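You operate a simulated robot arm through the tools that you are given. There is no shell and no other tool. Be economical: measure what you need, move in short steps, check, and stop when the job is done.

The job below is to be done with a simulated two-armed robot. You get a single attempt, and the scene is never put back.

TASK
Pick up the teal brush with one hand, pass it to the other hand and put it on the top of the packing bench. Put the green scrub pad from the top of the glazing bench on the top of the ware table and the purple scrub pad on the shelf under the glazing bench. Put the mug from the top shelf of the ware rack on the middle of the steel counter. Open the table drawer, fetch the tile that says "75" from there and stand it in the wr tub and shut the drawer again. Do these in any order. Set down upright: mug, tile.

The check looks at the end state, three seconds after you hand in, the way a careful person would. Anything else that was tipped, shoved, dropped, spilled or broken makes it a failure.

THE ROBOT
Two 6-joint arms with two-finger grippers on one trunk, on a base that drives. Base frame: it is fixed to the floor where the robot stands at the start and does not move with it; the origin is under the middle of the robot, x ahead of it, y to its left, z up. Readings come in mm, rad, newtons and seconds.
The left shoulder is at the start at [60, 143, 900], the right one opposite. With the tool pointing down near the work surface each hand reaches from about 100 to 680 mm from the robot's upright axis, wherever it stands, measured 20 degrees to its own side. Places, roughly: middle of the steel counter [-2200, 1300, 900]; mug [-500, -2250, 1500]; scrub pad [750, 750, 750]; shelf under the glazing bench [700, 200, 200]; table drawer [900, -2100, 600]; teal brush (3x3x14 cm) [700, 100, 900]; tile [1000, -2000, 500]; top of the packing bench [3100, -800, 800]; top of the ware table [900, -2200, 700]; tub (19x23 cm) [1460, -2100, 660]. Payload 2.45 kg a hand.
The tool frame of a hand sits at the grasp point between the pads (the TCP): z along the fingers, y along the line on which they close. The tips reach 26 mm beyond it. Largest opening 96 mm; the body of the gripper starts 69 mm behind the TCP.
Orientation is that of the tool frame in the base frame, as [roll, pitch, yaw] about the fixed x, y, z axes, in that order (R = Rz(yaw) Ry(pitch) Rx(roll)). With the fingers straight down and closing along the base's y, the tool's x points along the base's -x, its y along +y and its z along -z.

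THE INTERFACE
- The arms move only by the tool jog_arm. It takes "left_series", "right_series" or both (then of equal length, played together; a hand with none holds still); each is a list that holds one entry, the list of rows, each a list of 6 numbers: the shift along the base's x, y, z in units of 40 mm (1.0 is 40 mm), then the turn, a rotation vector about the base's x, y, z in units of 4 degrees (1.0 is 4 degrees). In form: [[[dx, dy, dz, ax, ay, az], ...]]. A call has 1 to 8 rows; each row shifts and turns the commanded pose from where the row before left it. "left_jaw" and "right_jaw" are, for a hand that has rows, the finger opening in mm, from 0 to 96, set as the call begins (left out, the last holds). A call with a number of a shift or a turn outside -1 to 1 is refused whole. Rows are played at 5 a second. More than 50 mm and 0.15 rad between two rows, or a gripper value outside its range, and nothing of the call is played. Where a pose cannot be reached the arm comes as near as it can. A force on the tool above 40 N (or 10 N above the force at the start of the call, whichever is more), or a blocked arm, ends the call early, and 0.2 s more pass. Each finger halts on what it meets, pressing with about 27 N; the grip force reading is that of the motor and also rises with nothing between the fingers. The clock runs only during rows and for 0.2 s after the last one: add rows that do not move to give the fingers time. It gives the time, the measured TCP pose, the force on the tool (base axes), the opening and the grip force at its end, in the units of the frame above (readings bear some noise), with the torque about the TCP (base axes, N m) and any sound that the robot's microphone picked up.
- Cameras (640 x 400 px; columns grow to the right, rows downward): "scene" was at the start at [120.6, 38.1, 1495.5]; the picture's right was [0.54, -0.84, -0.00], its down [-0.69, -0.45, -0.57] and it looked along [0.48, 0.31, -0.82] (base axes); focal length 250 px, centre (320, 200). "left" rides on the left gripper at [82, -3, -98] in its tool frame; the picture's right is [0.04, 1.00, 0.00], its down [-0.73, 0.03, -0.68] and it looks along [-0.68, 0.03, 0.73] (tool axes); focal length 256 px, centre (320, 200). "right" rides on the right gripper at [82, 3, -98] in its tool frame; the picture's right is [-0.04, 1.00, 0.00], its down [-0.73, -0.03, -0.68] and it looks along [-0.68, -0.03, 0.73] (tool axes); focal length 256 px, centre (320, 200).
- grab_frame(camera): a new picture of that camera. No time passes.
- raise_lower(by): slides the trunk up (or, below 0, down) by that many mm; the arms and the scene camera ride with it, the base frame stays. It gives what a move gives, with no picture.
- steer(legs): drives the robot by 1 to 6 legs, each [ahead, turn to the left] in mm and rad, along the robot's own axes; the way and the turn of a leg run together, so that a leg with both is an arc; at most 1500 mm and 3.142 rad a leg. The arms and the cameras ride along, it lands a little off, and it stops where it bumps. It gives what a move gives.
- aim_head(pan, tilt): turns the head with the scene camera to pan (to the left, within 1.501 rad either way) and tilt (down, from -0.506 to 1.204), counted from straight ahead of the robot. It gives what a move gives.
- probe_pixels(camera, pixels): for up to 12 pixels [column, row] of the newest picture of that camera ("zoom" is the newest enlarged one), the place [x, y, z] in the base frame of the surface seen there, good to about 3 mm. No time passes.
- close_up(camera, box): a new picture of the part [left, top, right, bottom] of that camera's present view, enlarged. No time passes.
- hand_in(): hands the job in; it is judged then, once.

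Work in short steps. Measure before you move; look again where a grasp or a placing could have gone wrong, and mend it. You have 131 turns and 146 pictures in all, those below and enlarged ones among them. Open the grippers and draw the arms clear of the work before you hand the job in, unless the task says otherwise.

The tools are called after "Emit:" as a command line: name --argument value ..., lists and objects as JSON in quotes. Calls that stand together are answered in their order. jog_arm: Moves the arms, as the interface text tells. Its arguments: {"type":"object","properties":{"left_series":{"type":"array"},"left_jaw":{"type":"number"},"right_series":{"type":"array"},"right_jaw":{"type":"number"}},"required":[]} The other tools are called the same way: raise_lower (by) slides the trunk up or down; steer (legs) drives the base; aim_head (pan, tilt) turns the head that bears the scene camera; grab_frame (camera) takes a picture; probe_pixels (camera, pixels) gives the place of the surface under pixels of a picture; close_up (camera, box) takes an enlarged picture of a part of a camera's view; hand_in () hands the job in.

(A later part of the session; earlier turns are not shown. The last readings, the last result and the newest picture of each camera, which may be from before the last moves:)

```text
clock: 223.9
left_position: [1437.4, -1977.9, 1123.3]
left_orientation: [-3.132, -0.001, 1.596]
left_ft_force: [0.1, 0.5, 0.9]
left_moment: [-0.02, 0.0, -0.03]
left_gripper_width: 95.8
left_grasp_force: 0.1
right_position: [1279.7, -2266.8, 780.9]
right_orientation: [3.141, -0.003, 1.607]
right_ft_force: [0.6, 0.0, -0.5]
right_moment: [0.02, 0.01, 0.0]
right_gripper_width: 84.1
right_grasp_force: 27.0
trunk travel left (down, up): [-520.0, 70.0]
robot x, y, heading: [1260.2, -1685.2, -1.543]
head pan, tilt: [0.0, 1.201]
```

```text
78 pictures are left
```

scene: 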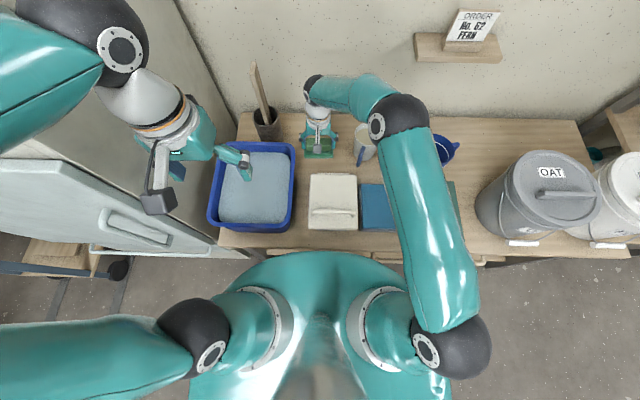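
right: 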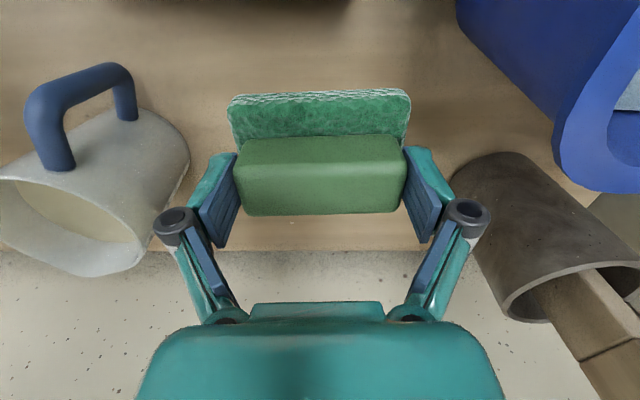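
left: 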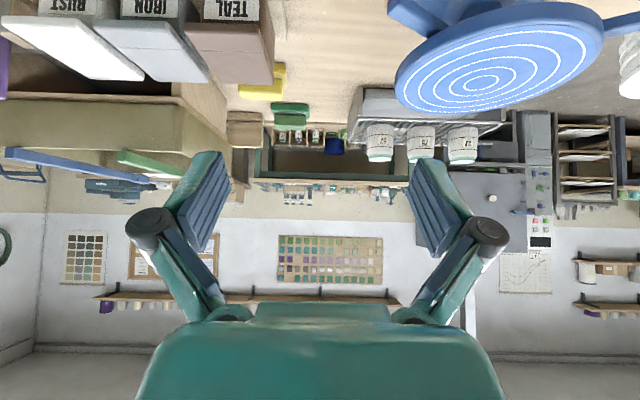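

I check clearance to the mug (188,170), the holder (452,180) and what lies behind at (260,3).

Emit:
probe_pixels --camera "right" --pixels '[[185, 160], [150, 120], [128, 85], [455, 180], [480, 160], [260, 3], [320, 30], [130, 200], [550, 150], [172, 215], [230, 130]]'

```text
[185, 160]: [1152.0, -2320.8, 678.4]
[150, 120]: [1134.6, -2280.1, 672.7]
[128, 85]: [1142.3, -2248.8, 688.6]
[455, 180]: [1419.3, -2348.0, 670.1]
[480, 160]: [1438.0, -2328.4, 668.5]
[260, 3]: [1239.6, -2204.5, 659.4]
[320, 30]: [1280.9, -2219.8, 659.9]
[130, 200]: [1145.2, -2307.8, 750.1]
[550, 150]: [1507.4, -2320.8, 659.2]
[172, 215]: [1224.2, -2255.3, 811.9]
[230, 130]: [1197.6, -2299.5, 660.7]
```

Clear on all sides. I lower to z≈715, then ease to contact.

Emit:
jog_arm --right_series '[[[0, -0.15, -0.8, 0, 0, 0], [0, -0.15, -0.75, 0, 0, 0], [0, 0, -0.1, 0, 0, 0], [0, 0, 0, 0, 0, 0]]]'

Emit:
jog_arm --right_series '[[[0, 0, -0.06, 0, 0, 0], [0, 0, 0, 0, 0, 0]]]'

```text
clock: 224.9
left_position: [1436.3, -1977.3, 1124.1]
left_orientation: [-3.132, -0.002, 1.596]
left_ft_force: [0.5, -0.4, -0.4]
left_moment: [-0.04, -0.01, -0.01]
left_gripper_width: 96.0
left_grasp_force: 0.1
right_position: [1277.2, -2278.2, 714.9]
right_orientation: [3.141, -0.003, 1.606]
right_ft_force: [0.3, 0.6, -1.4]
right_moment: [0.0, 0.01, 0.02]
right_gripper_width: 84.4
right_grasp_force: 26.8
trunk travel left (down, up): [-520.0, 70.0]
robot x, y, heading: [1261.7, -1679.8, -1.544]
head pan, tilt: [0.0, 1.201]
```

```text
clock: 225.5
left_position: [1436.8, -1976.2, 1122.8]
left_orientation: [-3.131, -0.003, 1.595]
left_ft_force: [0.5, 0.4, 0.1]
left_moment: [-0.04, -0.01, 0.03]
left_gripper_width: 96.0
left_grasp_force: 0.0
right_position: [1276.4, -2279.5, 714.0]
right_orientation: [-3.14, -0.001, 1.608]
right_ft_force: [0.4, 0.0, 0.2]
right_moment: [-0.03, -0.04, 0.03]
right_gripper_width: 84.1
right_grasp_force: 27.2
trunk travel left (down, up): [-520.0, 70.0]
robot x, y, heading: [1257.6, -1683.5, -1.542]
head pan, tilt: [0.0, 1.201]
```

A touch lower, then release and rise.

Emit:
jog_arm --right_series '[[[0, 0, -0.06, 0, 0, 0], [0, 0, -0.03, 0, 0, 0]]]'

Emit:
jog_arm --right_series '[[[0, 0, 0, 0, 0, 0], [0, 0, 0, 0, 0, 0], [0, 0, 0.4, 0, 0, 0], [0, 0, 1, 0, 0, 0], [0, 0, 1, 0, 0, 0], [0, 0, 1, 0, 0, 0], [0, 0, 1, 0, 0, 0]]]' --right_jaw 96

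Emit:
grab_frame --camera "right"

```text
clock: 226.1
left_position: [1436.1, -1975.3, 1123.8]
left_orientation: [-3.131, 0.0, 1.595]
left_ft_force: [0.1, 0.2, 0.4]
left_moment: [0.0, 0.02, 0.03]
left_gripper_width: 96.1
left_grasp_force: 0.1
right_position: [1277.6, -2278.4, 712.3]
right_orientation: [-3.141, 0.003, 1.604]
right_ft_force: [-1.3, 6.3, 18.0]
right_moment: [0.23, 0.05, 0.0]
right_gripper_width: 84.3
right_grasp_force: 27.3
trunk travel left (down, up): [-520.0, 70.0]
robot x, y, heading: [1258.6, -1682.9, -1.543]
head pan, tilt: [0.0, 1.201]
```

```text
clock: 227.7
left_position: [1436.4, -1977.3, 1123.3]
left_orientation: [-3.132, 0.0, 1.594]
left_ft_force: [0.4, 0.0, -0.2]
left_moment: [-0.01, -0.04, 0.01]
left_gripper_width: 95.9
left_grasp_force: 0.1
right_position: [1277.6, -2280.3, 884.7]
right_orientation: [-3.141, -0.003, 1.609]
right_ft_force: [0.1, 0.1, 0.6]
right_moment: [-0.03, -0.01, 0.03]
right_gripper_width: 96.3
right_grasp_force: 0.1
trunk travel left (down, up): [-520.0, 70.0]
robot x, y, heading: [1257.6, -1681.2, -1.545]
head pan, tilt: [0.0, 1.201]
```

```text
77 pictures are left
```

right: 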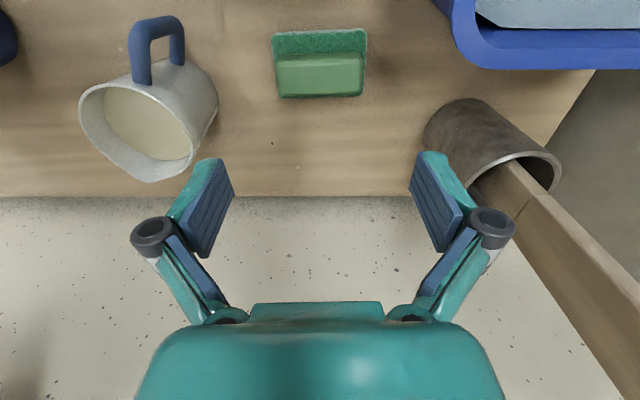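

The green pad is on the table. Now the drawer: I retract the right hand, then turn and reverse toward (900,-1300), and look at the drawer.

Emit:
jog_arm --right_series '[[[0, 0, 1, 0, 0, 0], [0, 0, 1, 0, 0, 0], [0, 0.5, 1, 0, 0, 0], [-0.7, 0.9, 0.2, 0, 0, 0], [-0.7, 1, 0, 0, 0, 0], [-0.7, 1, 0, 0, 0, 0], [-0.7, 1, 0, 0, 0, 0], [-0.7, 1, 0, 0, 0, 0]]]'

Emit:
steer --legs '[[0, 0.73]]'

Emit:
steer --legs '[[-560, 0]]'

Emit:
steer --legs '[[0, -0.76]]'

Emit:
raise_lower --by -250

Emit:
aim_head --pan 0.0 --tilt 0.7

Emit:
grab_frame --camera "scene"

```text
clock: 229.5
left_position: [1435.0, -1975.6, 1123.7]
left_orientation: [-3.132, 0.0, 1.596]
left_ft_force: [0.0, 1.1, 0.6]
left_moment: [-0.02, -0.01, -0.02]
left_gripper_width: 95.9
left_grasp_force: 0.0
right_position: [1135.0, -2064.0, 1010.2]
right_orientation: [3.14, 0.0, 1.604]
right_ft_force: [0.1, 0.1, 0.6]
right_moment: [0.0, 0.01, -0.04]
right_gripper_width: 96.0
right_grasp_force: 0.1
trunk travel left (down, up): [-520.0, 70.0]
robot x, y, heading: [1258.1, -1680.1, -1.535]
head pan, tilt: [0.0, 1.201]
```

```text
clock: 231.7
left_position: [1553.5, -1780.4, 1124.1]
left_orientation: [-3.128, -0.002, 2.214]
left_ft_force: [0.5, 0.1, 0.4]
left_moment: [-0.05, 0.07, -0.01]
left_gripper_width: 96.0
left_grasp_force: 0.3
right_position: [1358.6, -2026.1, 1011.6]
right_orientation: [-3.139, 0.0, 2.226]
right_ft_force: [0.1, 0.1, -0.4]
right_moment: [-0.06, 0.04, 0.02]
right_gripper_width: 96.3
right_grasp_force: 0.1
trunk travel left (down, up): [-520.0, 70.0]
robot x, y, heading: [1245.8, -1632.9, -1.121]
head pan, tilt: [0.0, 1.201]
stopped in leg 1: the robot was blocked; the commanded pose is now the measured one
```

```text
clock: 235.0
left_position: [1305.1, -1275.6, 1124.9]
left_orientation: [-3.132, -0.002, 2.214]
left_ft_force: [-0.6, 0.1, 0.0]
left_moment: [-0.01, -0.01, -0.02]
left_gripper_width: 96.0
left_grasp_force: 0.0
right_position: [1111.0, -1519.7, 1011.5]
right_orientation: [3.141, -0.002, 2.225]
right_ft_force: [-0.8, 0.0, 0.8]
right_moment: [-0.01, -0.06, 0.0]
right_gripper_width: 95.6
right_grasp_force: 0.1
trunk travel left (down, up): [-520.0, 70.0]
robot x, y, heading: [1006.3, -1124.8, -1.12]
head pan, tilt: [0.0, 1.201]
```

```text
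clock: 237.6
left_position: [1121.3, -1437.3, 1124.2]
left_orientation: [-3.132, -0.001, 1.454]
left_ft_force: [0.1, 0.1, 0.4]
left_moment: [0.0, 0.0, 0.01]
left_gripper_width: 96.0
left_grasp_force: 0.1
right_position: [811.7, -1480.6, 1012.6]
right_orientation: [3.141, -0.003, 1.463]
right_ft_force: [0.5, -0.3, 0.6]
right_moment: [0.0, 0.0, -0.01]
right_gripper_width: 96.1
right_grasp_force: 0.0
trunk travel left (down, up): [-520.0, 70.0]
robot x, y, heading: [1029.7, -1129.4, -1.875]
head pan, tilt: [0.0, 1.201]
```

```text
clock: 240.2
left_position: [1120.8, -1436.5, 874.2]
left_orientation: [-3.132, -0.002, 1.454]
left_ft_force: [0.8, -0.3, 0.3]
left_moment: [-0.02, -0.02, -0.03]
left_gripper_width: 95.9
left_grasp_force: 0.0
right_position: [811.2, -1479.9, 762.9]
right_orientation: [-3.141, -0.001, 1.463]
right_ft_force: [-1.0, -1.4, -0.5]
right_moment: [0.01, -0.01, 0.0]
right_gripper_width: 96.1
right_grasp_force: 0.1
trunk travel left (down, up): [-270.0, 320.0]
robot x, y, heading: [1030.4, -1129.3, -1.879]
head pan, tilt: [0.0, 1.201]
```

```text
clock: 241.1
left_position: [1121.2, -1436.4, 874.5]
left_orientation: [-3.132, 0.0, 1.454]
left_ft_force: [-1.5, -0.7, -1.5]
left_moment: [-0.01, 0.0, -0.01]
left_gripper_width: 96.1
left_grasp_force: 0.0
right_position: [811.4, -1482.1, 762.2]
right_orientation: [3.139, 0.0, 1.464]
right_ft_force: [0.4, 0.0, -0.3]
right_moment: [0.01, -0.02, -0.02]
right_gripper_width: 95.9
right_grasp_force: 0.1
trunk travel left (down, up): [-270.0, 320.0]
robot x, y, heading: [1027.8, -1130.3, -1.875]
head pan, tilt: [0.0, 0.7]
```

```text
76 pictures are left
```

scene: 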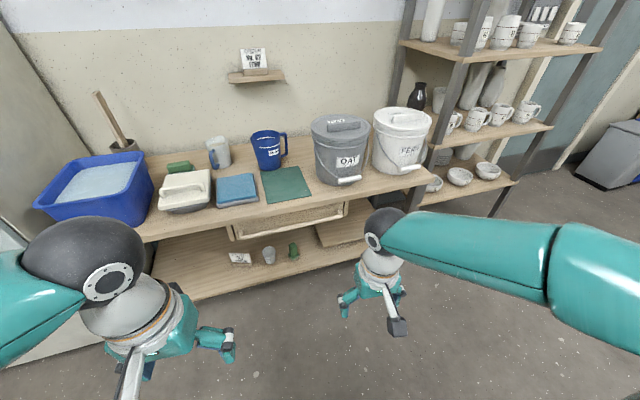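

The heading and hand readings now disagree by about 0.19 rad, so I verify with probes of known points (table edge, drawer bar, green pad), and zoom on the drawer.

Emit:
probe_pixels --camera "scene" --pixels '[[160, 238], [405, 195], [180, 168], [236, 238], [342, 213], [290, 226], [288, 220], [270, 150], [364, 280], [395, 320]]'

Emit:
close_up --camera "scene" --box '[210, 180, 370, 280]'

```text
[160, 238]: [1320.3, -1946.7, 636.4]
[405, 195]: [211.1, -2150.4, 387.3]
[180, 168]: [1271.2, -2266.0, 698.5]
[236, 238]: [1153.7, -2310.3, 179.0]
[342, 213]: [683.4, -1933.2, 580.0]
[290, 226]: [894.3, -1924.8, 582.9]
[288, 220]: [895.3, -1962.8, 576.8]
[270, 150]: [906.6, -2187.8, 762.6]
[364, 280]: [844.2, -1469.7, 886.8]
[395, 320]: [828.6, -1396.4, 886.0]
```

```text
4.00 times, centred on (290, 230) of scene
```

zoom: 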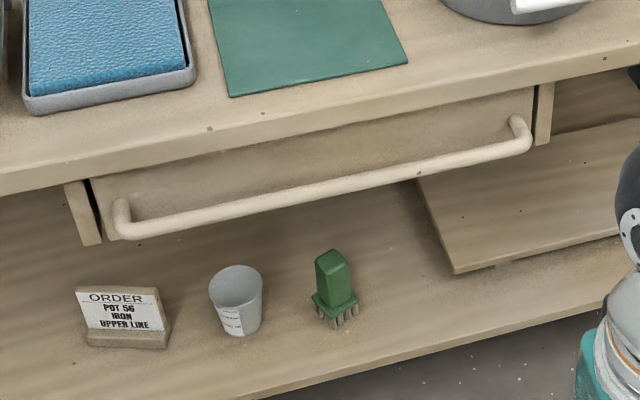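

World readings agree with the earlier ones. The bar is at y≈-1930, z≈580, x 690–1090, and the drawer face is at y≈-1963. I straighten the robot and turn the right hand to point at the drawer with its fingers closing vertically.

Emit:
steer --legs '[[0, 0.3]]'

Emit:
jog_arm --right_series '[[[0, 0, 0, -1, -1, -1], [0, 0, 0, -1, -1, -1], [0, 0, 0, -1, -1, -1], [0, 0, 0, -1, -1, -1], [0, 0, 0, -1, -1, -1], [0, 0, 0, -1, -1, -1], [0, 0, 0, -1, -1, -1], [0, 0, 0, -1, -1, -1]]]' --right_jaw 60

Emit:
jog_arm --right_series '[[[0, 0, 0, -1, -1, -1], [0, 0, 0, -1, -1, -1], [0, 0, 0, -1, -1, -1], [0, 0, 0, -1, -1, -1], [0, 0, 0, -1, -1, -1], [0, 0, 0, -1, -1, -1], [0, 0, 0, -1, -1, -1], [0, 0, 0, -1, -1, -1]]]'

```text
clock: 242.6
left_position: [1206.8, -1397.8, 873.6]
left_orientation: [-3.132, -0.003, 1.751]
left_ft_force: [0.3, -0.1, -0.1]
left_moment: [0.01, -0.02, -0.02]
left_gripper_width: 95.7
left_grasp_force: 0.1
right_position: [923.7, -1530.2, 762.4]
right_orientation: [3.14, -0.002, 1.761]
right_ft_force: [-0.3, 0.1, -0.7]
right_moment: [0.0, -0.01, -0.01]
right_gripper_width: 96.0
right_grasp_force: 0.0
trunk travel left (down, up): [-270.0, 320.0]
robot x, y, heading: [1020.8, -1128.0, -1.576]
head pan, tilt: [0.0, 0.7]
```

```text
clock: 244.4
left_position: [1207.7, -1395.9, 875.0]
left_orientation: [-3.131, -0.001, 1.75]
left_ft_force: [0.0, -0.6, 0.3]
left_moment: [0.01, -0.01, -0.01]
left_gripper_width: 96.1
left_grasp_force: 0.1
right_position: [921.3, -1532.0, 763.7]
right_orientation: [2.551, 0.448, 1.072]
right_ft_force: [0.3, 0.0, 0.7]
right_moment: [0.01, -0.03, 0.0]
right_gripper_width: 60.3
right_grasp_force: 0.1
right hand out of reach, approached as far as the arm can: row 8
trunk travel left (down, up): [-270.0, 320.0]
robot x, y, heading: [1023.7, -1128.6, -1.583]
head pan, tilt: [0.0, 0.7]
```

```text
clock: 246.2
left_position: [1206.7, -1396.3, 875.7]
left_orientation: [-3.131, -0.003, 1.75]
left_ft_force: [-0.1, 0.2, 0.5]
left_moment: [-0.01, 0.01, -0.03]
left_gripper_width: 96.1
left_grasp_force: 0.1
right_position: [895.1, -1502.3, 977.5]
right_orientation: [1.773, 0.333, 0.197]
right_ft_force: [-0.6, -0.1, 0.2]
right_moment: [0.0, 0.0, 0.03]
right_gripper_width: 60.0
right_grasp_force: 0.1
right hand out of reach, approached as far as the arm can: row 1, 2, 3, 4, 5, 6, 7, 8
trunk travel left (down, up): [-270.0, 320.0]
robot x, y, heading: [1021.1, -1131.8, -1.582]
head pan, tilt: [0.0, 0.7]
```

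The pose is too close in for a forward-pointing hand. I move the command outwards (−y) and to the robot's right and see what it settles at.

Emit:
jog_arm --right_series '[[[-0.4, -0.9, 0, 0, 0, 0], [-0.4, -0.9, 0, 0, 0, 0], [-0.4, -0.9, 0, 0, 0, 0], [-0.4, -0.9, 0, 0, 0, 0], [-0.4, -0.5, 0, 0, 0, 0], [0, 0, 0, 0, 0, 0]]]'

Emit:
grab_frame --camera "scene"

```text
clock: 247.6
left_position: [1208.1, -1396.2, 875.1]
left_orientation: [-3.131, 0.001, 1.748]
left_ft_force: [-0.5, -0.4, 0.4]
left_moment: [-0.01, 0.03, -0.01]
left_gripper_width: 95.7
left_grasp_force: 0.0
right_position: [815.1, -1648.5, 1029.4]
right_orientation: [1.778, 0.334, 0.197]
right_ft_force: [0.3, 0.3, -0.4]
right_moment: [0.01, -0.01, -0.03]
right_gripper_width: 60.1
right_grasp_force: 0.1
right hand out of reach, approached as far as the arm can: row 1, 2, 3, 4, 5
trunk travel left (down, up): [-270.0, 320.0]
robot x, y, heading: [1020.2, -1128.6, -1.579]
head pan, tilt: [0.0, 0.7]
```

```text
74 pictures are left
```

scene: 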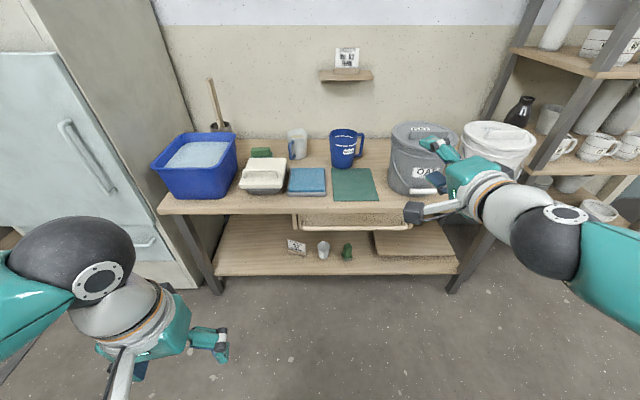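

The hand now points forward but floats high at z 1029. I try bringing it down at this distance.

Emit:
jog_arm --right_series '[[[0, 0, -0.8, 0, 0, 0], [0, 0, -0.8, 0, 0, 0], [0, 0, -0.8, 0, 0, 0], [0, 0, -0.8, 0, 0, 0], [0, 0, -0.8, 0, 0, 0], [0, 0, -0.8, 0, 0, 0], [0, 0, -0.8, 0, 0, 0], [0, 0, -0.8, 0, 0, 0]]]'

```text
clock: 249.4
left_position: [1206.6, -1396.7, 874.7]
left_orientation: [-3.13, -0.006, 1.751]
left_ft_force: [-0.4, 0.4, 0.1]
left_moment: [0.0, 0.02, -0.02]
left_gripper_width: 96.1
left_grasp_force: 0.0
right_position: [799.8, -1611.0, 848.8]
right_orientation: [2.021, 0.287, 0.438]
right_ft_force: [0.5, 0.4, -0.5]
right_moment: [-0.04, 0.04, 0.01]
right_gripper_width: 60.2
right_grasp_force: 0.0
right hand out of reach, approached as far as the arm can: row 1, 2, 3, 4, 5, 6
trunk travel left (down, up): [-270.0, 320.0]
robot x, y, heading: [1021.0, -1128.0, -1.579]
head pan, tilt: [0.0, 0.7]
```

I let it settle with still rows to see the true pose.

Emit:
jog_arm --right_series '[[[0, 0, 0, 0, 0, 0], [0, 0, 0, 0, 0, 0], [0, -0.8, 0, 0, 0, 0], [0, -0.8, 0, 0, 0, 0], [0, -0.8, 0, 0, 0, 0], [0, 0, 0, 0, 0, 0]]]'

Emit:
grab_frame --camera "scene"

```text
clock: 250.8
left_position: [1206.8, -1396.4, 875.8]
left_orientation: [-3.132, -0.002, 1.748]
left_ft_force: [-0.5, -1.3, 0.2]
left_moment: [0.0, 0.0, 0.02]
left_gripper_width: 96.0
left_grasp_force: 0.1
right_position: [800.9, -1707.9, 849.8]
right_orientation: [2.02, 0.287, 0.439]
right_ft_force: [-0.1, -0.1, 0.7]
right_moment: [0.01, -0.01, 0.0]
right_gripper_width: 60.1
right_grasp_force: 0.0
trunk travel left (down, up): [-270.0, 320.0]
robot x, y, heading: [1020.9, -1132.3, -1.578]
head pan, tilt: [0.0, 0.7]
```

```text
73 pictures are left
```

scene: 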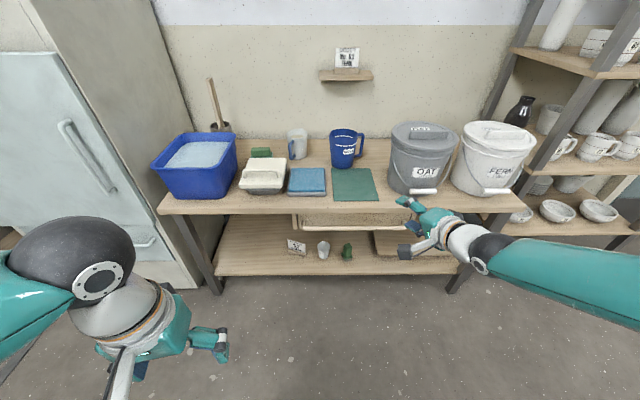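

At this reach it works. I add the remaining turn of about 5.4 rows here and then see the pose.

Emit:
jog_arm --right_series '[[[0, 0, 0, -0.9, -0.9, -0.87], [0, 0, 0, -0.9, -0.9, -0.87], [0, 0, 0, -0.9, -0.9, -0.87], [0, 0, 0, -0.9, -0.9, -0.87], [0, 0, 0, -0.9, -0.9, -0.87], [0, 0, 0, -0.87, -0.87, -0.87], [0, 0, 0, 0, 0, 0]]]'

```text
clock: 252.4
left_position: [1207.4, -1396.8, 875.2]
left_orientation: [-3.131, -0.001, 1.749]
left_ft_force: [0.3, -0.4, -0.1]
left_moment: [0.02, -0.01, 0.01]
left_gripper_width: 96.0
left_grasp_force: 0.0
right_position: [801.0, -1706.2, 848.7]
right_orientation: [1.573, 0.001, -0.001]
right_ft_force: [0.1, 0.1, -0.5]
right_moment: [0.01, 0.01, 0.01]
right_gripper_width: 60.3
right_grasp_force: 0.1
trunk travel left (down, up): [-270.0, 320.0]
robot x, y, heading: [1022.7, -1132.7, -1.581]
head pan, tilt: [0.0, 0.7]
```

The hand is exactly aligned at z 849. I lower the trunk 268 mm to bring it level with the bar, and check.

Emit:
raise_lower --by -268

Emit:
steer --legs '[[130, 0.01]]'

Emit:
grab_frame --camera "scene"

Emit:
grab_frame --camera "right"

```text
clock: 255.1
left_position: [1205.6, -1397.1, 607.2]
left_orientation: [-3.132, -0.002, 1.75]
left_ft_force: [-0.5, 0.4, 0.3]
left_moment: [0.0, 0.03, 0.02]
left_gripper_width: 95.9
left_grasp_force: 0.1
right_position: [802.6, -1705.8, 581.5]
right_orientation: [1.575, 0.001, -0.002]
right_ft_force: [-0.2, -0.3, -0.6]
right_moment: [0.01, 0.03, -0.01]
right_gripper_width: 59.8
right_grasp_force: 0.0
trunk travel left (down, up): [-2.0, 588.0]
robot x, y, heading: [1020.2, -1133.0, -1.58]
head pan, tilt: [0.0, 0.7]
```

```text
clock: 256.4
left_position: [1208.7, -1529.0, 606.4]
left_orientation: [-3.13, -0.001, 1.759]
left_ft_force: [0.2, 0.3, 0.3]
left_moment: [0.0, 0.0, -0.01]
left_gripper_width: 96.0
left_grasp_force: 0.0
right_position: [805.6, -1840.8, 580.4]
right_orientation: [1.574, -0.001, 0.006]
right_ft_force: [0.0, -0.4, 0.0]
right_moment: [0.01, 0.02, 0.02]
right_gripper_width: 59.8
right_grasp_force: 0.0
trunk travel left (down, up): [-2.0, 588.0]
robot x, y, heading: [1020.0, -1262.8, -1.571]
head pan, tilt: [0.0, 0.7]
```

```text
72 pictures are left
```

scene: 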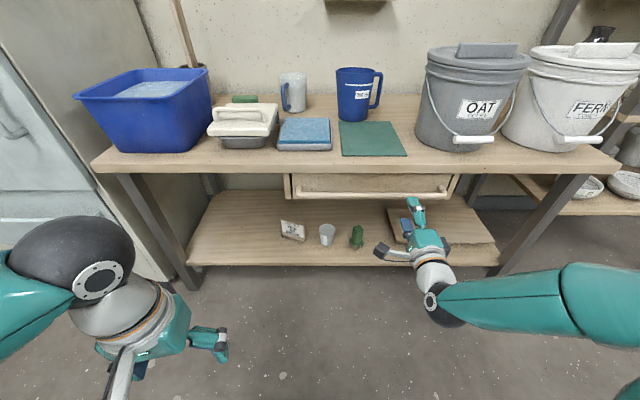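

```text
71 pictures are left
```

right: 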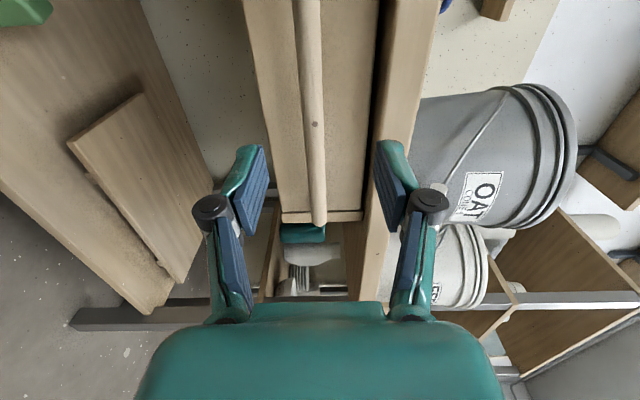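

The bar runs down the picture at column 314, and its end is near row 222. I probe it.

Emit:
probe_pixels --camera "right" --pixels '[[310, 60], [314, 120], [317, 180], [319, 215], [300, 120], [330, 120], [350, 120], [390, 60], [375, 60], [280, 150]]'

```text
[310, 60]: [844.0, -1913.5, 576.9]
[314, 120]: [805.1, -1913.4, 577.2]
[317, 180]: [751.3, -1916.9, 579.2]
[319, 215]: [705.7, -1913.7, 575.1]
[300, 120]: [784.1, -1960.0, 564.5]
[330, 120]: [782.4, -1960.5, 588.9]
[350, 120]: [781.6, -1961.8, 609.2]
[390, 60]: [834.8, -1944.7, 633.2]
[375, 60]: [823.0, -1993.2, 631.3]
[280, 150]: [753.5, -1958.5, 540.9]
```

Bar centre is about (y -1921, z 577). I move in 79 mm, down 3 mm, then close.

Emit:
jog_arm --right_series '[[[0, -0.7, -0.07, 0, 0, 0], [0, -0.7, 0, 0, 0, 0], [0, -0.57, 0, 0, 0, 0]]]'

Emit:
jog_arm --right_series '[[[0, 0, 0, 0, 0, 0], [0, 0, 0, 0, 0, 0], [0, 0, 0, 0, 0, 0], [0, 0, 0, 0, 0, 0]]]' --right_jaw 0

Emit:
grab_frame --camera "right"

```text
clock: 257.2
left_position: [1208.9, -1527.5, 607.8]
left_orientation: [-3.131, -0.002, 1.76]
left_ft_force: [0.4, -0.4, -0.5]
left_moment: [-0.01, 0.0, -0.01]
left_gripper_width: 96.1
left_grasp_force: 0.1
right_position: [806.0, -1918.6, 577.6]
right_orientation: [1.575, 0.0, 0.01]
right_ft_force: [0.3, 0.2, -0.6]
right_moment: [0.02, -0.03, 0.0]
right_gripper_width: 59.9
right_grasp_force: 0.2
trunk travel left (down, up): [-2.0, 588.0]
robot x, y, heading: [1019.6, -1260.4, -1.56]
head pan, tilt: [0.0, 0.7]
```

```text
clock: 258.2
left_position: [1208.4, -1529.0, 606.1]
left_orientation: [-3.132, -0.004, 1.759]
left_ft_force: [-0.2, -0.2, -0.3]
left_moment: [0.02, 0.01, 0.02]
left_gripper_width: 96.3
left_grasp_force: 0.1
right_position: [805.0, -1919.6, 575.3]
right_orientation: [1.582, -0.003, 0.01]
right_ft_force: [-0.4, 0.5, -13.1]
right_moment: [0.13, 0.03, -0.13]
right_gripper_width: 14.7
right_grasp_force: 40.8
trunk travel left (down, up): [-2.0, 588.0]
robot x, y, heading: [1016.8, -1266.0, -1.568]
head pan, tilt: [0.0, 0.7]
```

```text
70 pictures are left
```

right: 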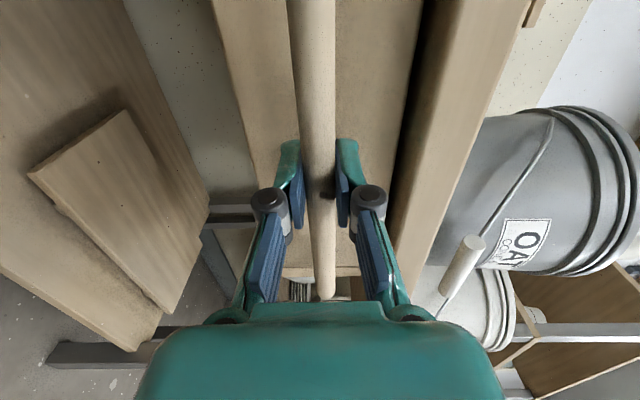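

It grips the bar at 15 mm. I pull by driving back 150 mm first.

Emit:
steer --legs '[[-150, 0]]'

Emit:
grab_frame --camera "scene"

```text
clock: 259.6
left_position: [1207.9, -1377.2, 606.5]
left_orientation: [-3.133, -0.002, 1.759]
left_ft_force: [0.2, 0.1, 0.4]
left_moment: [-0.01, -0.02, -0.03]
left_gripper_width: 95.9
left_grasp_force: 0.0
right_position: [806.1, -1767.5, 575.4]
right_orientation: [1.579, 0.0, 0.009]
right_ft_force: [3.2, 0.1, -20.1]
right_moment: [0.15, 0.0, -0.03]
right_gripper_width: 14.5
right_grasp_force: 41.1
trunk travel left (down, up): [-2.0, 588.0]
robot x, y, heading: [1018.0, -1112.0, -1.568]
head pan, tilt: [0.0, 0.7]
```

```text
69 pictures are left
```

scene: 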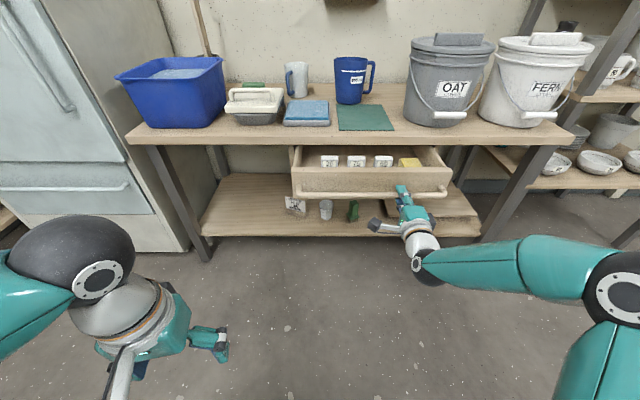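

The drawer comes out nicely with three standing tiles inside. I ease the vertical load and pull 110 mm more.

Emit:
jog_arm --right_series '[[[0, 0, -0.08, 0, 0, 0], [0, 0, 0, 0, 0, 0]]]'

Emit:
steer --legs '[[-110, 0]]'

Emit:
close_up --camera "scene" --box '[260, 120, 480, 250]'

```text
clock: 260.2
left_position: [1209.3, -1377.5, 608.2]
left_orientation: [-3.132, -0.002, 1.76]
left_ft_force: [0.1, 0.2, 0.4]
left_moment: [0.0, 0.0, -0.02]
left_gripper_width: 95.8
left_grasp_force: 0.0
right_position: [806.6, -1766.8, 573.6]
right_orientation: [1.574, 0.0, 0.009]
right_ft_force: [-1.3, -0.1, 5.2]
right_moment: [0.02, 0.01, 0.28]
right_gripper_width: 14.5
right_grasp_force: 40.6
trunk travel left (down, up): [-2.0, 588.0]
robot x, y, heading: [1015.9, -1110.0, -1.563]
head pan, tilt: [0.0, 0.7]
```

```text
clock: 261.5
left_position: [1209.4, -1278.1, 608.3]
left_orientation: [-3.128, -0.003, 1.758]
left_ft_force: [-0.1, 0.5, -0.1]
left_moment: [0.01, 0.02, 0.03]
left_gripper_width: 96.0
left_grasp_force: 0.1
right_position: [806.3, -1668.4, 575.4]
right_orientation: [1.576, 0.001, 0.01]
right_ft_force: [1.2, -0.7, 0.8]
right_moment: [-0.05, 0.06, -0.23]
right_gripper_width: 14.6
right_grasp_force: 40.5
trunk travel left (down, up): [-2.0, 588.0]
robot x, y, heading: [1016.7, -1009.2, -1.57]
head pan, tilt: [0.0, 0.7]
stopped in leg 1: the robot was blocked; the commanded pose is now the measured one
```

```text
2.91 times, centred on (370, 185) of scene
```

zoom: 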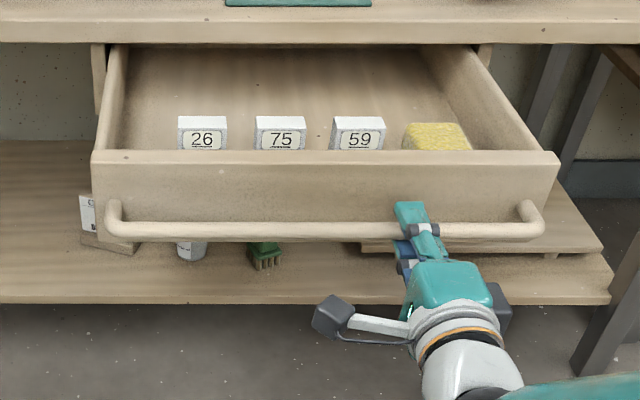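

The drawer is fully open and "75" is the middle tile. I open the right hand, back it off, and measure the tiles.

Emit:
probe_pixels --camera "zoom" --pixels '[[256, 121], [305, 121], [280, 118], [280, 128], [281, 140], [222, 122], [335, 122], [384, 122], [203, 118], [260, 155], [280, 175], [270, 90]]'

Emit:
jog_arm --right_series '[[[0, 0, 0, 0, 0, 0], [0, 0, 0, 0, 0, 0], [0, 0, 0, 0, 0, 0]]]' --right_jaw 60

Emit:
steer --legs '[[-130, 0]]'

```text
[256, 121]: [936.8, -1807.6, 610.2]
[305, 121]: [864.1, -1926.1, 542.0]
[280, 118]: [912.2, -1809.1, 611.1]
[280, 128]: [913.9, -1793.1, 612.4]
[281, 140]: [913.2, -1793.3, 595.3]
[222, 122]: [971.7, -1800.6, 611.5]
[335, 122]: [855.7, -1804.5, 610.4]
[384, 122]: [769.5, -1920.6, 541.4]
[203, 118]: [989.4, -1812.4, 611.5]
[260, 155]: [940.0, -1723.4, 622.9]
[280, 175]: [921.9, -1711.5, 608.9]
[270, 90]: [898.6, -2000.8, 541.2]
```

```text
clock: 262.3
left_position: [1210.5, -1278.2, 608.5]
left_orientation: [-3.13, -0.001, 1.759]
left_ft_force: [-0.3, 0.1, -0.2]
left_moment: [0.0, -0.01, 0.0]
left_gripper_width: 96.2
left_grasp_force: 0.1
right_position: [806.2, -1668.1, 574.5]
right_orientation: [1.578, 0.001, 0.01]
right_ft_force: [0.6, 0.2, 0.1]
right_moment: [-0.02, 0.0, 0.0]
right_gripper_width: 59.9
right_grasp_force: 0.0
trunk travel left (down, up): [-2.0, 588.0]
robot x, y, heading: [1016.4, -1011.2, -1.574]
head pan, tilt: [0.0, 0.7]
```

```text
clock: 263.4
left_position: [1208.2, -1277.9, 611.0]
left_orientation: [-3.128, -0.002, 1.758]
left_ft_force: [-0.5, -0.3, 0.6]
left_moment: [0.02, 0.01, -0.03]
left_gripper_width: 96.0
left_grasp_force: 0.0
right_position: [805.0, -1668.7, 575.9]
right_orientation: [1.578, 0.001, 0.01]
right_ft_force: [-0.5, -0.6, 0.4]
right_moment: [0.01, -0.02, 0.0]
right_gripper_width: 59.8
right_grasp_force: 0.1
trunk travel left (down, up): [-2.0, 588.0]
robot x, y, heading: [1018.9, -1010.9, -1.576]
head pan, tilt: [0.0, 0.7]
stopped in leg 1: the robot was blocked; the commanded pose is now the measured one
```

The robot's back is against the glazing bench end, so it can't reverse. I retract the right hand with the arm 80 mm, raise the trunk 400 mm, and turn the right hand back to pointing down.

Emit:
jog_arm --right_series '[[[0, 0.7, 0, 0, 0, 0], [0, 0.7, 0, 0, 0, 0], [0, 0.6, 0, 0, 0, 0], [0, 0, 0, 0, 0, 0]]]'

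Emit:
raise_lower --by 400

Emit:
jog_arm --right_series '[[[0, 0, 0, 1, 1, 1], [0, 0, 0, 1, 1, 1], [0, 0, 0, 1, 1, 1], [0, 0, 0, 1, 1, 1], [0, 0, 0, 1, 1, 1], [0, 0, 0, 1, 1, 1], [0, 0, 0, 1, 1, 1], [0, 0, 0, 1, 1, 1]]]'

Emit:
jog_arm --right_series '[[[0, 0, 0, 1, 1, 1], [0, 0, 0, 1, 1, 1], [0, 0, 0, 1, 1, 1], [0, 0, 0, 1, 1, 1], [0, 0, 0, 1, 1, 1], [0, 0, 0, 1, 1, 1], [0, 0, 0, 1, 1, 1], [0, 0, 0, 1, 1, 1]]]'

Emit:
grab_frame --camera "scene"

```text
clock: 264.4
left_position: [1208.1, -1277.8, 610.2]
left_orientation: [-3.131, -0.002, 1.759]
left_ft_force: [-0.3, 0.0, -0.1]
left_moment: [0.02, 0.02, 0.0]
left_gripper_width: 96.1
left_grasp_force: 0.1
right_position: [804.4, -1587.0, 575.1]
right_orientation: [1.577, 0.001, 0.009]
right_ft_force: [-0.8, -0.3, 0.9]
right_moment: [-0.01, 0.01, -0.02]
right_gripper_width: 59.7
right_grasp_force: 0.1
trunk travel left (down, up): [-2.0, 588.0]
robot x, y, heading: [1016.5, -1010.9, -1.572]
head pan, tilt: [0.0, 0.7]
```

```text
clock: 268.3
left_position: [1208.3, -1278.4, 1010.4]
left_orientation: [-3.129, 0.0, 1.76]
left_ft_force: [0.5, 0.9, -1.3]
left_moment: [0.01, 0.01, 0.01]
left_gripper_width: 96.0
left_grasp_force: 0.1
right_position: [803.9, -1587.5, 975.3]
right_orientation: [1.577, 0.0, 0.008]
right_ft_force: [0.0, -0.5, -0.1]
right_moment: [-0.01, 0.02, 0.04]
right_gripper_width: 60.0
right_grasp_force: 0.1
trunk travel left (down, up): [-402.0, 188.0]
robot x, y, heading: [1017.6, -1013.7, -1.574]
head pan, tilt: [0.0, 0.7]
```

```text
clock: 270.1
left_position: [1206.9, -1278.5, 1010.2]
left_orientation: [-3.129, -0.001, 1.759]
left_ft_force: [0.5, -0.9, 0.2]
left_moment: [0.0, -0.01, 0.01]
left_gripper_width: 96.0
left_grasp_force: 0.0
right_position: [807.1, -1588.6, 977.1]
right_orientation: [2.2, 0.316, 0.655]
right_ft_force: [-0.2, 0.4, 0.3]
right_moment: [-0.02, -0.02, 0.01]
right_gripper_width: 59.9
right_grasp_force: 0.0
right hand out of reach, approached as far as the arm can: row 7, 8
trunk travel left (down, up): [-402.0, 188.0]
robot x, y, heading: [1020.9, -1012.2, -1.572]
head pan, tilt: [0.0, 0.7]
```

```text
clock: 271.9
left_position: [1208.2, -1278.2, 1009.8]
left_orientation: [-3.131, -0.002, 1.759]
left_ft_force: [-0.8, 0.4, -0.8]
left_moment: [0.02, -0.01, -0.01]
left_gripper_width: 96.0
left_grasp_force: 0.0
right_position: [733.0, -1549.5, 887.5]
right_orientation: [2.6, 0.282, 1.071]
right_ft_force: [-0.1, 0.5, 0.0]
right_moment: [-0.04, 0.0, -0.02]
right_gripper_width: 60.0
right_grasp_force: 0.1
right hand out of reach, approached as far as the arm can: row 1, 2, 3, 4, 5, 6, 7, 8
trunk travel left (down, up): [-402.0, 188.0]
robot x, y, heading: [1014.5, -1010.7, -1.571]
head pan, tilt: [0.0, 0.7]
```

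```text
67 pictures are left
```

scene: 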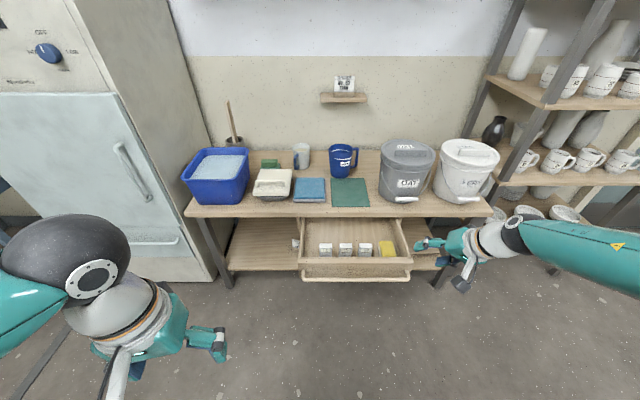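

The arm is at full stretch; I bring it in closer while finishing the turn to pointing straight down.

Emit:
jog_arm --right_series '[[[0.35, 0.39, 0.15, 0, 0, 0], [0.35, 0.39, 0.15, 0.82, 0.93, 0.83], [0.35, 0.39, 0.15, 0.82, 0.93, 0.83], [0.35, 0.39, 0.15, 0.82, 0.93, 0.83], [0.35, 0.39, 0.15, 0.82, 0.93, 0.83], [0.35, 0.39, 0.15, 0.82, 0.93, 0.83], [0.35, 0.39, 0.15, 0.82, 0.93, 0.83], [0, 0, 0, 0.82, 0.93, 0.83]]]'

Emit:
steer --legs '[[290, 0]]'

```text
clock: 273.7
left_position: [1207.8, -1278.6, 1010.0]
left_orientation: [-3.13, -0.002, 1.759]
left_ft_force: [0.3, -0.2, -0.2]
left_moment: [0.02, -0.01, -0.01]
left_gripper_width: 96.0
left_grasp_force: 0.0
right_position: [816.3, -1465.5, 854.5]
right_orientation: [2.634, 0.206, 1.215]
right_ft_force: [-0.1, -0.1, -0.4]
right_moment: [-0.01, 0.01, 0.01]
right_gripper_width: 60.1
right_grasp_force: 0.1
right hand out of reach, approached as far as the arm can: row 1, 2, 3, 4, 5, 6, 7, 8
trunk travel left (down, up): [-402.0, 188.0]
robot x, y, heading: [1017.6, -1015.0, -1.576]
head pan, tilt: [0.0, 0.7]
```

```text
clock: 275.7
left_position: [1208.8, -1563.9, 1009.8]
left_orientation: [-3.128, -0.001, 1.76]
left_ft_force: [0.2, -0.5, 0.5]
left_moment: [0.01, -0.01, -0.01]
left_gripper_width: 96.2
left_grasp_force: 0.1
right_position: [817.8, -1753.5, 853.4]
right_orientation: [2.634, 0.207, 1.216]
right_ft_force: [0.0, -0.7, 0.2]
right_moment: [-0.02, -0.01, 0.01]
right_gripper_width: 60.2
right_grasp_force: 0.1
trunk travel left (down, up): [-402.0, 188.0]
robot x, y, heading: [1014.7, -1297.9, -1.571]
head pan, tilt: [0.0, 0.7]
```

The right arm must come back through the place where it turned before, at about 400 mm ahead. I move there first and then rotate.

Emit:
jog_arm --right_series '[[[0.5, 0.3, 0.3, 0, 0, 0], [0.5, 0.3, 0.3, 0, 0, 0], [0.5, 0.3, 0.3, 0, 0, 0], [0.5, 0.3, 0.3, 0, 0, 0], [0.5, 0.1, 0, 0, 0, 0], [0, 0, 0, 0, 0, 0]]]'

Emit:
jog_arm --right_series '[[[0, 0, 0, 0.8, 0.8, 0.8], [0, 0, 0, 0.8, 0.8, 0.8], [0, 0, 0, 0.8, 0.8, 0.8], [0, 0, 0, 0.8, 0.8, 0.8], [0, 0, 0, 0.8, 0.6, 0.8], [0, 0, 0, 0.8, 0.6, 0.8]]]'

Emit:
grab_frame --camera "scene"

```text
clock: 277.1
left_position: [1208.1, -1564.0, 1010.0]
left_orientation: [-3.129, -0.001, 1.762]
left_ft_force: [-0.6, 0.3, 0.2]
left_moment: [-0.02, -0.02, -0.01]
left_gripper_width: 96.0
left_grasp_force: 0.0
right_position: [828.9, -1688.8, 865.5]
right_orientation: [2.631, 0.208, 1.217]
right_ft_force: [0.2, -0.2, 1.1]
right_moment: [0.03, -0.02, 0.0]
right_gripper_width: 60.1
right_grasp_force: 0.1
right hand out of reach, approached as far as the arm can: row 1, 2, 3, 4, 5
trunk travel left (down, up): [-402.0, 188.0]
robot x, y, heading: [1013.9, -1299.4, -1.572]
head pan, tilt: [0.0, 0.7]
```

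```text
clock: 278.5
left_position: [1208.2, -1564.1, 1010.4]
left_orientation: [-3.13, -0.001, 1.76]
left_ft_force: [-0.1, 0.0, 0.5]
left_moment: [-0.02, -0.02, 0.02]
left_gripper_width: 95.8
left_grasp_force: 0.1
right_position: [832.3, -1687.9, 856.0]
right_orientation: [2.644, 0.19, 1.244]
right_ft_force: [0.0, 1.0, -1.2]
right_moment: [-0.01, -0.01, 0.03]
right_gripper_width: 59.9
right_grasp_force: 0.0
right hand out of reach, approached as far as the arm can: row 1, 2, 3, 4, 5, 6
trunk travel left (down, up): [-402.0, 188.0]
robot x, y, heading: [1017.3, -1299.1, -1.574]
head pan, tilt: [0.0, 0.7]
```

```text
66 pictures are left
```

scene: 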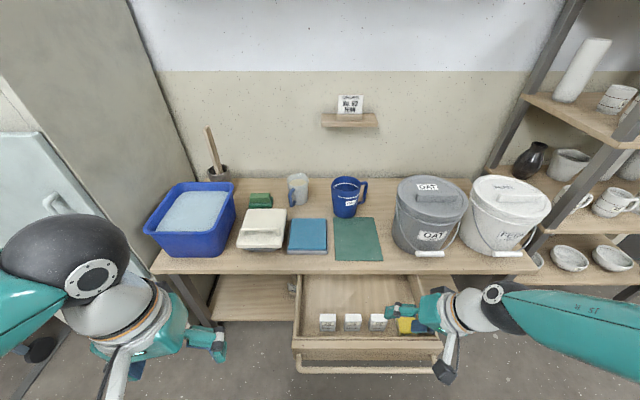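

The arm seems at a joint limit in this low pose. On the way out it slid through a higher pose, so I raise the hand about 220 mm first and then rotate.

Emit:
jog_arm --right_series '[[[0, 0, 1, 0, 0, 0], [0, 0, 1, 0, 0, 0], [0, 0, 1, 0, 0, 0], [0, 0, 1, 0, 0, 0], [0, 0, 1, 0, 0, 0], [0, 0, 0.8, 0, 0, 0]]]'

Emit:
jog_arm --right_series '[[[0, 0, 0, 0.8, 0.8, 0.8], [0, 0, 0, 0.8, 0.8, 0.8], [0, 0, 0, 0.8, 0.8, 0.8], [0, 0, 0, 0.8, 0.8, 0.8], [0, 0, 0, 0.8, 0.6, 0.8], [0, 0, 0, 0.8, 0.6, 0.8]]]'

```text
clock: 279.9
left_position: [1208.3, -1562.7, 1010.5]
left_orientation: [-3.129, 0.0, 1.762]
left_ft_force: [0.6, 0.1, 0.0]
left_moment: [-0.02, 0.01, 0.02]
left_gripper_width: 95.9
left_grasp_force: 0.0
right_position: [766.9, -1673.8, 999.6]
right_orientation: [2.552, 0.19, 1.219]
right_ft_force: [0.5, 0.3, -0.3]
right_moment: [0.02, -0.01, 0.01]
right_gripper_width: 60.2
right_grasp_force: 0.1
right hand out of reach, approached as far as the arm can: row 1, 2, 3, 4, 5, 6
trunk travel left (down, up): [-402.0, 188.0]
robot x, y, heading: [1016.4, -1300.4, -1.573]
head pan, tilt: [0.0, 0.7]
```

```text
clock: 281.3
left_position: [1208.9, -1563.7, 1011.0]
left_orientation: [-3.13, -0.002, 1.761]
left_ft_force: [-0.1, -0.4, 0.5]
left_moment: [-0.02, 0.04, -0.02]
left_gripper_width: 95.9
left_grasp_force: 0.0
right_position: [795.3, -1680.9, 985.9]
right_orientation: [2.545, 0.073, 1.362]
right_ft_force: [-0.9, 0.0, -0.2]
right_moment: [-0.02, 0.02, -0.03]
right_gripper_width: 59.9
right_grasp_force: 0.0
right hand out of reach, approached as far as the arm can: row 1, 2, 3, 4, 5, 6
trunk travel left (down, up): [-402.0, 188.0]
robot x, y, heading: [1015.0, -1300.5, -1.57]
head pan, tilt: [0.0, 0.7]
```

Now only a forward tilt of about 0.6 rad remains. I move outward 80 mm while rolling the hand down.

Emit:
jog_arm --right_series '[[[0.2, -0.5, 0, 0.8, 0, 0.3], [0.2, -0.5, 0, 0.8, 0, 0.3], [0.2, -0.5, 0, 0.8, 0, 0.3], [0.2, -0.5, 0, 0.8, 0, 0.3], [0, 0, 0, 0.8, -0.2, 0.3], [0, 0, 0, 0.8, -0.2, 0.3], [0, 0, 0, 0.8, -0.2, 0.3], [0, 0, 0, 0.8, -0.2, 0.3]]]'

Emit:
jog_arm --right_series '[[[0, 0, 0, 0.8, 0, 0.3], [0, 0, 0, 0.8, 0, 0.3], [0, 0, 0, 0.8, 0, 0], [0, 0, 0, 0, 0, 0]]]'

Emit:
grab_frame --camera "scene"

```text
clock: 283.1
left_position: [1208.0, -1564.2, 1009.7]
left_orientation: [-3.13, -0.002, 1.762]
left_ft_force: [0.2, -0.5, 0.1]
left_moment: [-0.05, 0.01, -0.02]
left_gripper_width: 96.1
left_grasp_force: 0.0
right_position: [786.1, -1729.4, 915.6]
right_orientation: [2.456, -0.355, 1.545]
right_ft_force: [0.5, -0.9, -0.6]
right_moment: [0.01, -0.02, -0.01]
right_gripper_width: 60.1
right_grasp_force: 0.1
right hand out of reach, approached as far as the arm can: row 1, 2, 3, 4, 5, 6, 7, 8
trunk travel left (down, up): [-402.0, 188.0]
robot x, y, heading: [1018.7, -1300.2, -1.577]
head pan, tilt: [0.0, 0.7]
```

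```text
clock: 284.1
left_position: [1208.0, -1564.0, 1010.8]
left_orientation: [-3.13, -0.001, 1.76]
left_ft_force: [0.8, 0.1, -0.1]
left_moment: [0.04, 0.0, -0.01]
left_gripper_width: 96.0
left_grasp_force: 0.0
right_position: [784.5, -1717.0, 900.3]
right_orientation: [2.421, -0.449, 1.576]
right_ft_force: [0.6, 0.2, 0.0]
right_moment: [-0.02, -0.03, 0.05]
right_gripper_width: 59.7
right_grasp_force: 0.1
right hand out of reach, approached as far as the arm can: row 1, 2, 3
trunk travel left (down, up): [-402.0, 188.0]
robot x, y, heading: [1018.5, -1297.7, -1.572]
head pan, tilt: [0.0, 0.7]
```

```text
65 pictures are left
```

scene: 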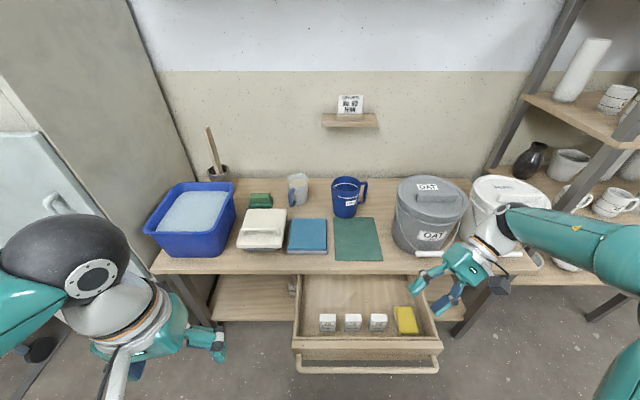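

The right hand is good enough as it is; I move it aside to the right. Meanwhile the left hand goes toward tile 75 at (913,-1801), squaring its yaw.

Emit:
jog_arm --left_series '[[[-0.92, -0.6, 0, 0, 0, -0.34], [-0.92, -0.6, 0, 0, 0, -0.34], [-0.92, -0.6, 0, 0, 0, -0.34], [-0.92, -0.7, -0.3, 0, 0, -0.34], [-0.92, -0.7, -0.3, 0, 0, -0.34], [-0.92, -0.7, -0.3, 0, 0, -0.34], [-0.92, -0.7, -0.4, 0, 0, -0.34], [-0.92, -0.7, -0.4, 0, 0, -0.34]]]' --right_series '[[[-0.8, 0.3, 0.3, 0, 0, 0], [-0.8, 0.3, 0.3, 0, 0, 0], [-0.8, 0.3, 0.3, 0, 0, 0], [0, 0, 0, 0, 0, 0], [0, 0, 0, 0, 0, 0], [0, 0, 0, 0, 0, 0], [0, 0, 0, 0, 0, 0], [0, 0, 0, 0, 0, 0]]]' --left_jaw 66

Emit:
jog_arm --left_series '[[[0, 0, -0.9, 0, 0, 0], [0, 0, -0.9, 0, 0, 0], [0, 0, -0.9, 0, 0, 0], [0, 0, -0.9, 0, 0, 0]]]'

Emit:
grab_frame --camera "left"

Emit:
grab_frame --camera "scene"

```text
clock: 285.9
left_position: [911.3, -1777.8, 941.0]
left_orientation: [-3.131, -0.003, 1.569]
left_ft_force: [0.4, 0.3, 0.0]
left_moment: [0.04, 0.0, -0.02]
left_gripper_width: 66.3
left_grasp_force: 0.0
right_position: [743.1, -1705.3, 958.2]
right_orientation: [2.397, -0.445, 1.578]
right_ft_force: [-0.2, 0.0, 0.0]
right_moment: [0.0, 0.0, -0.03]
right_gripper_width: 60.3
right_grasp_force: 0.0
right hand out of reach, approached as far as the arm can: row 1, 2, 3
trunk travel left (down, up): [-402.0, 188.0]
robot x, y, heading: [1018.3, -1297.4, -1.567]
head pan, tilt: [0.0, 0.7]
```

```text
clock: 286.9
left_position: [914.7, -1777.2, 797.2]
left_orientation: [-3.129, -0.002, 1.571]
left_ft_force: [-0.2, -0.3, -0.3]
left_moment: [-0.01, -0.01, -0.02]
left_gripper_width: 66.0
left_grasp_force: 0.1
right_position: [743.8, -1706.2, 958.2]
right_orientation: [2.397, -0.445, 1.577]
right_ft_force: [-0.1, -0.9, 0.4]
right_moment: [-0.03, 0.01, -0.01]
right_gripper_width: 60.1
right_grasp_force: 0.1
trunk travel left (down, up): [-402.0, 188.0]
robot x, y, heading: [1015.5, -1294.6, -1.565]
head pan, tilt: [0.0, 0.7]
```

```text
64 pictures are left
```

left: 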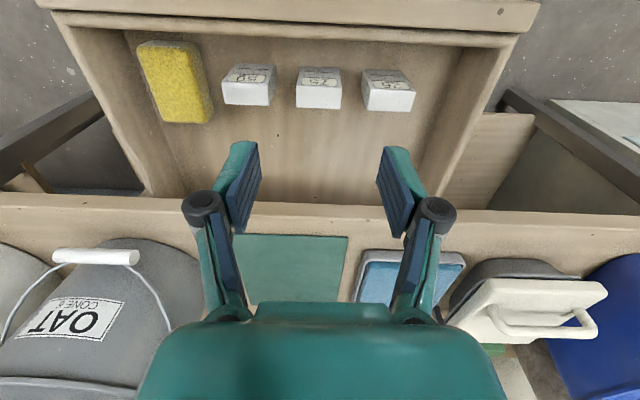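

```text
63 pictures are left
```

scene: 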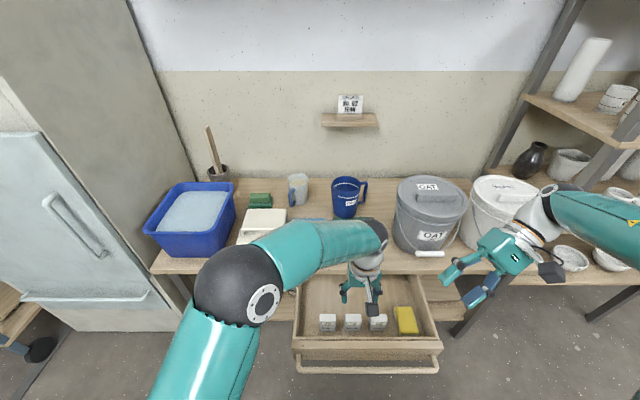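

Tile 75 shows at left-picture (319,88). I probe it.

Emit:
probe_pixels --camera "left" --pixels '[[298, 95], [340, 95], [319, 84], [319, 105], [319, 75], [300, 78], [340, 78], [245, 95], [390, 98]]'

Emit:
close_up --camera "left" --box '[210, 40, 430, 130]'

```text
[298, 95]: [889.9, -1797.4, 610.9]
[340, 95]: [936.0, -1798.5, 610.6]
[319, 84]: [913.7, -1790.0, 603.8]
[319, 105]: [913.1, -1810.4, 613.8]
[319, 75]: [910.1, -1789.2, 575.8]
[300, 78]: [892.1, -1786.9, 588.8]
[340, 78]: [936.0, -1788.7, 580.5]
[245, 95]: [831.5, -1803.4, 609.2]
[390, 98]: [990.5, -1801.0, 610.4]
```

```text
2.91 times, centred on (320, 85) of left
```

zoom: 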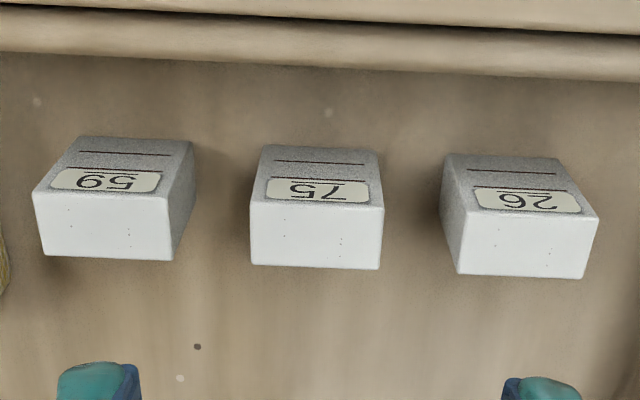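

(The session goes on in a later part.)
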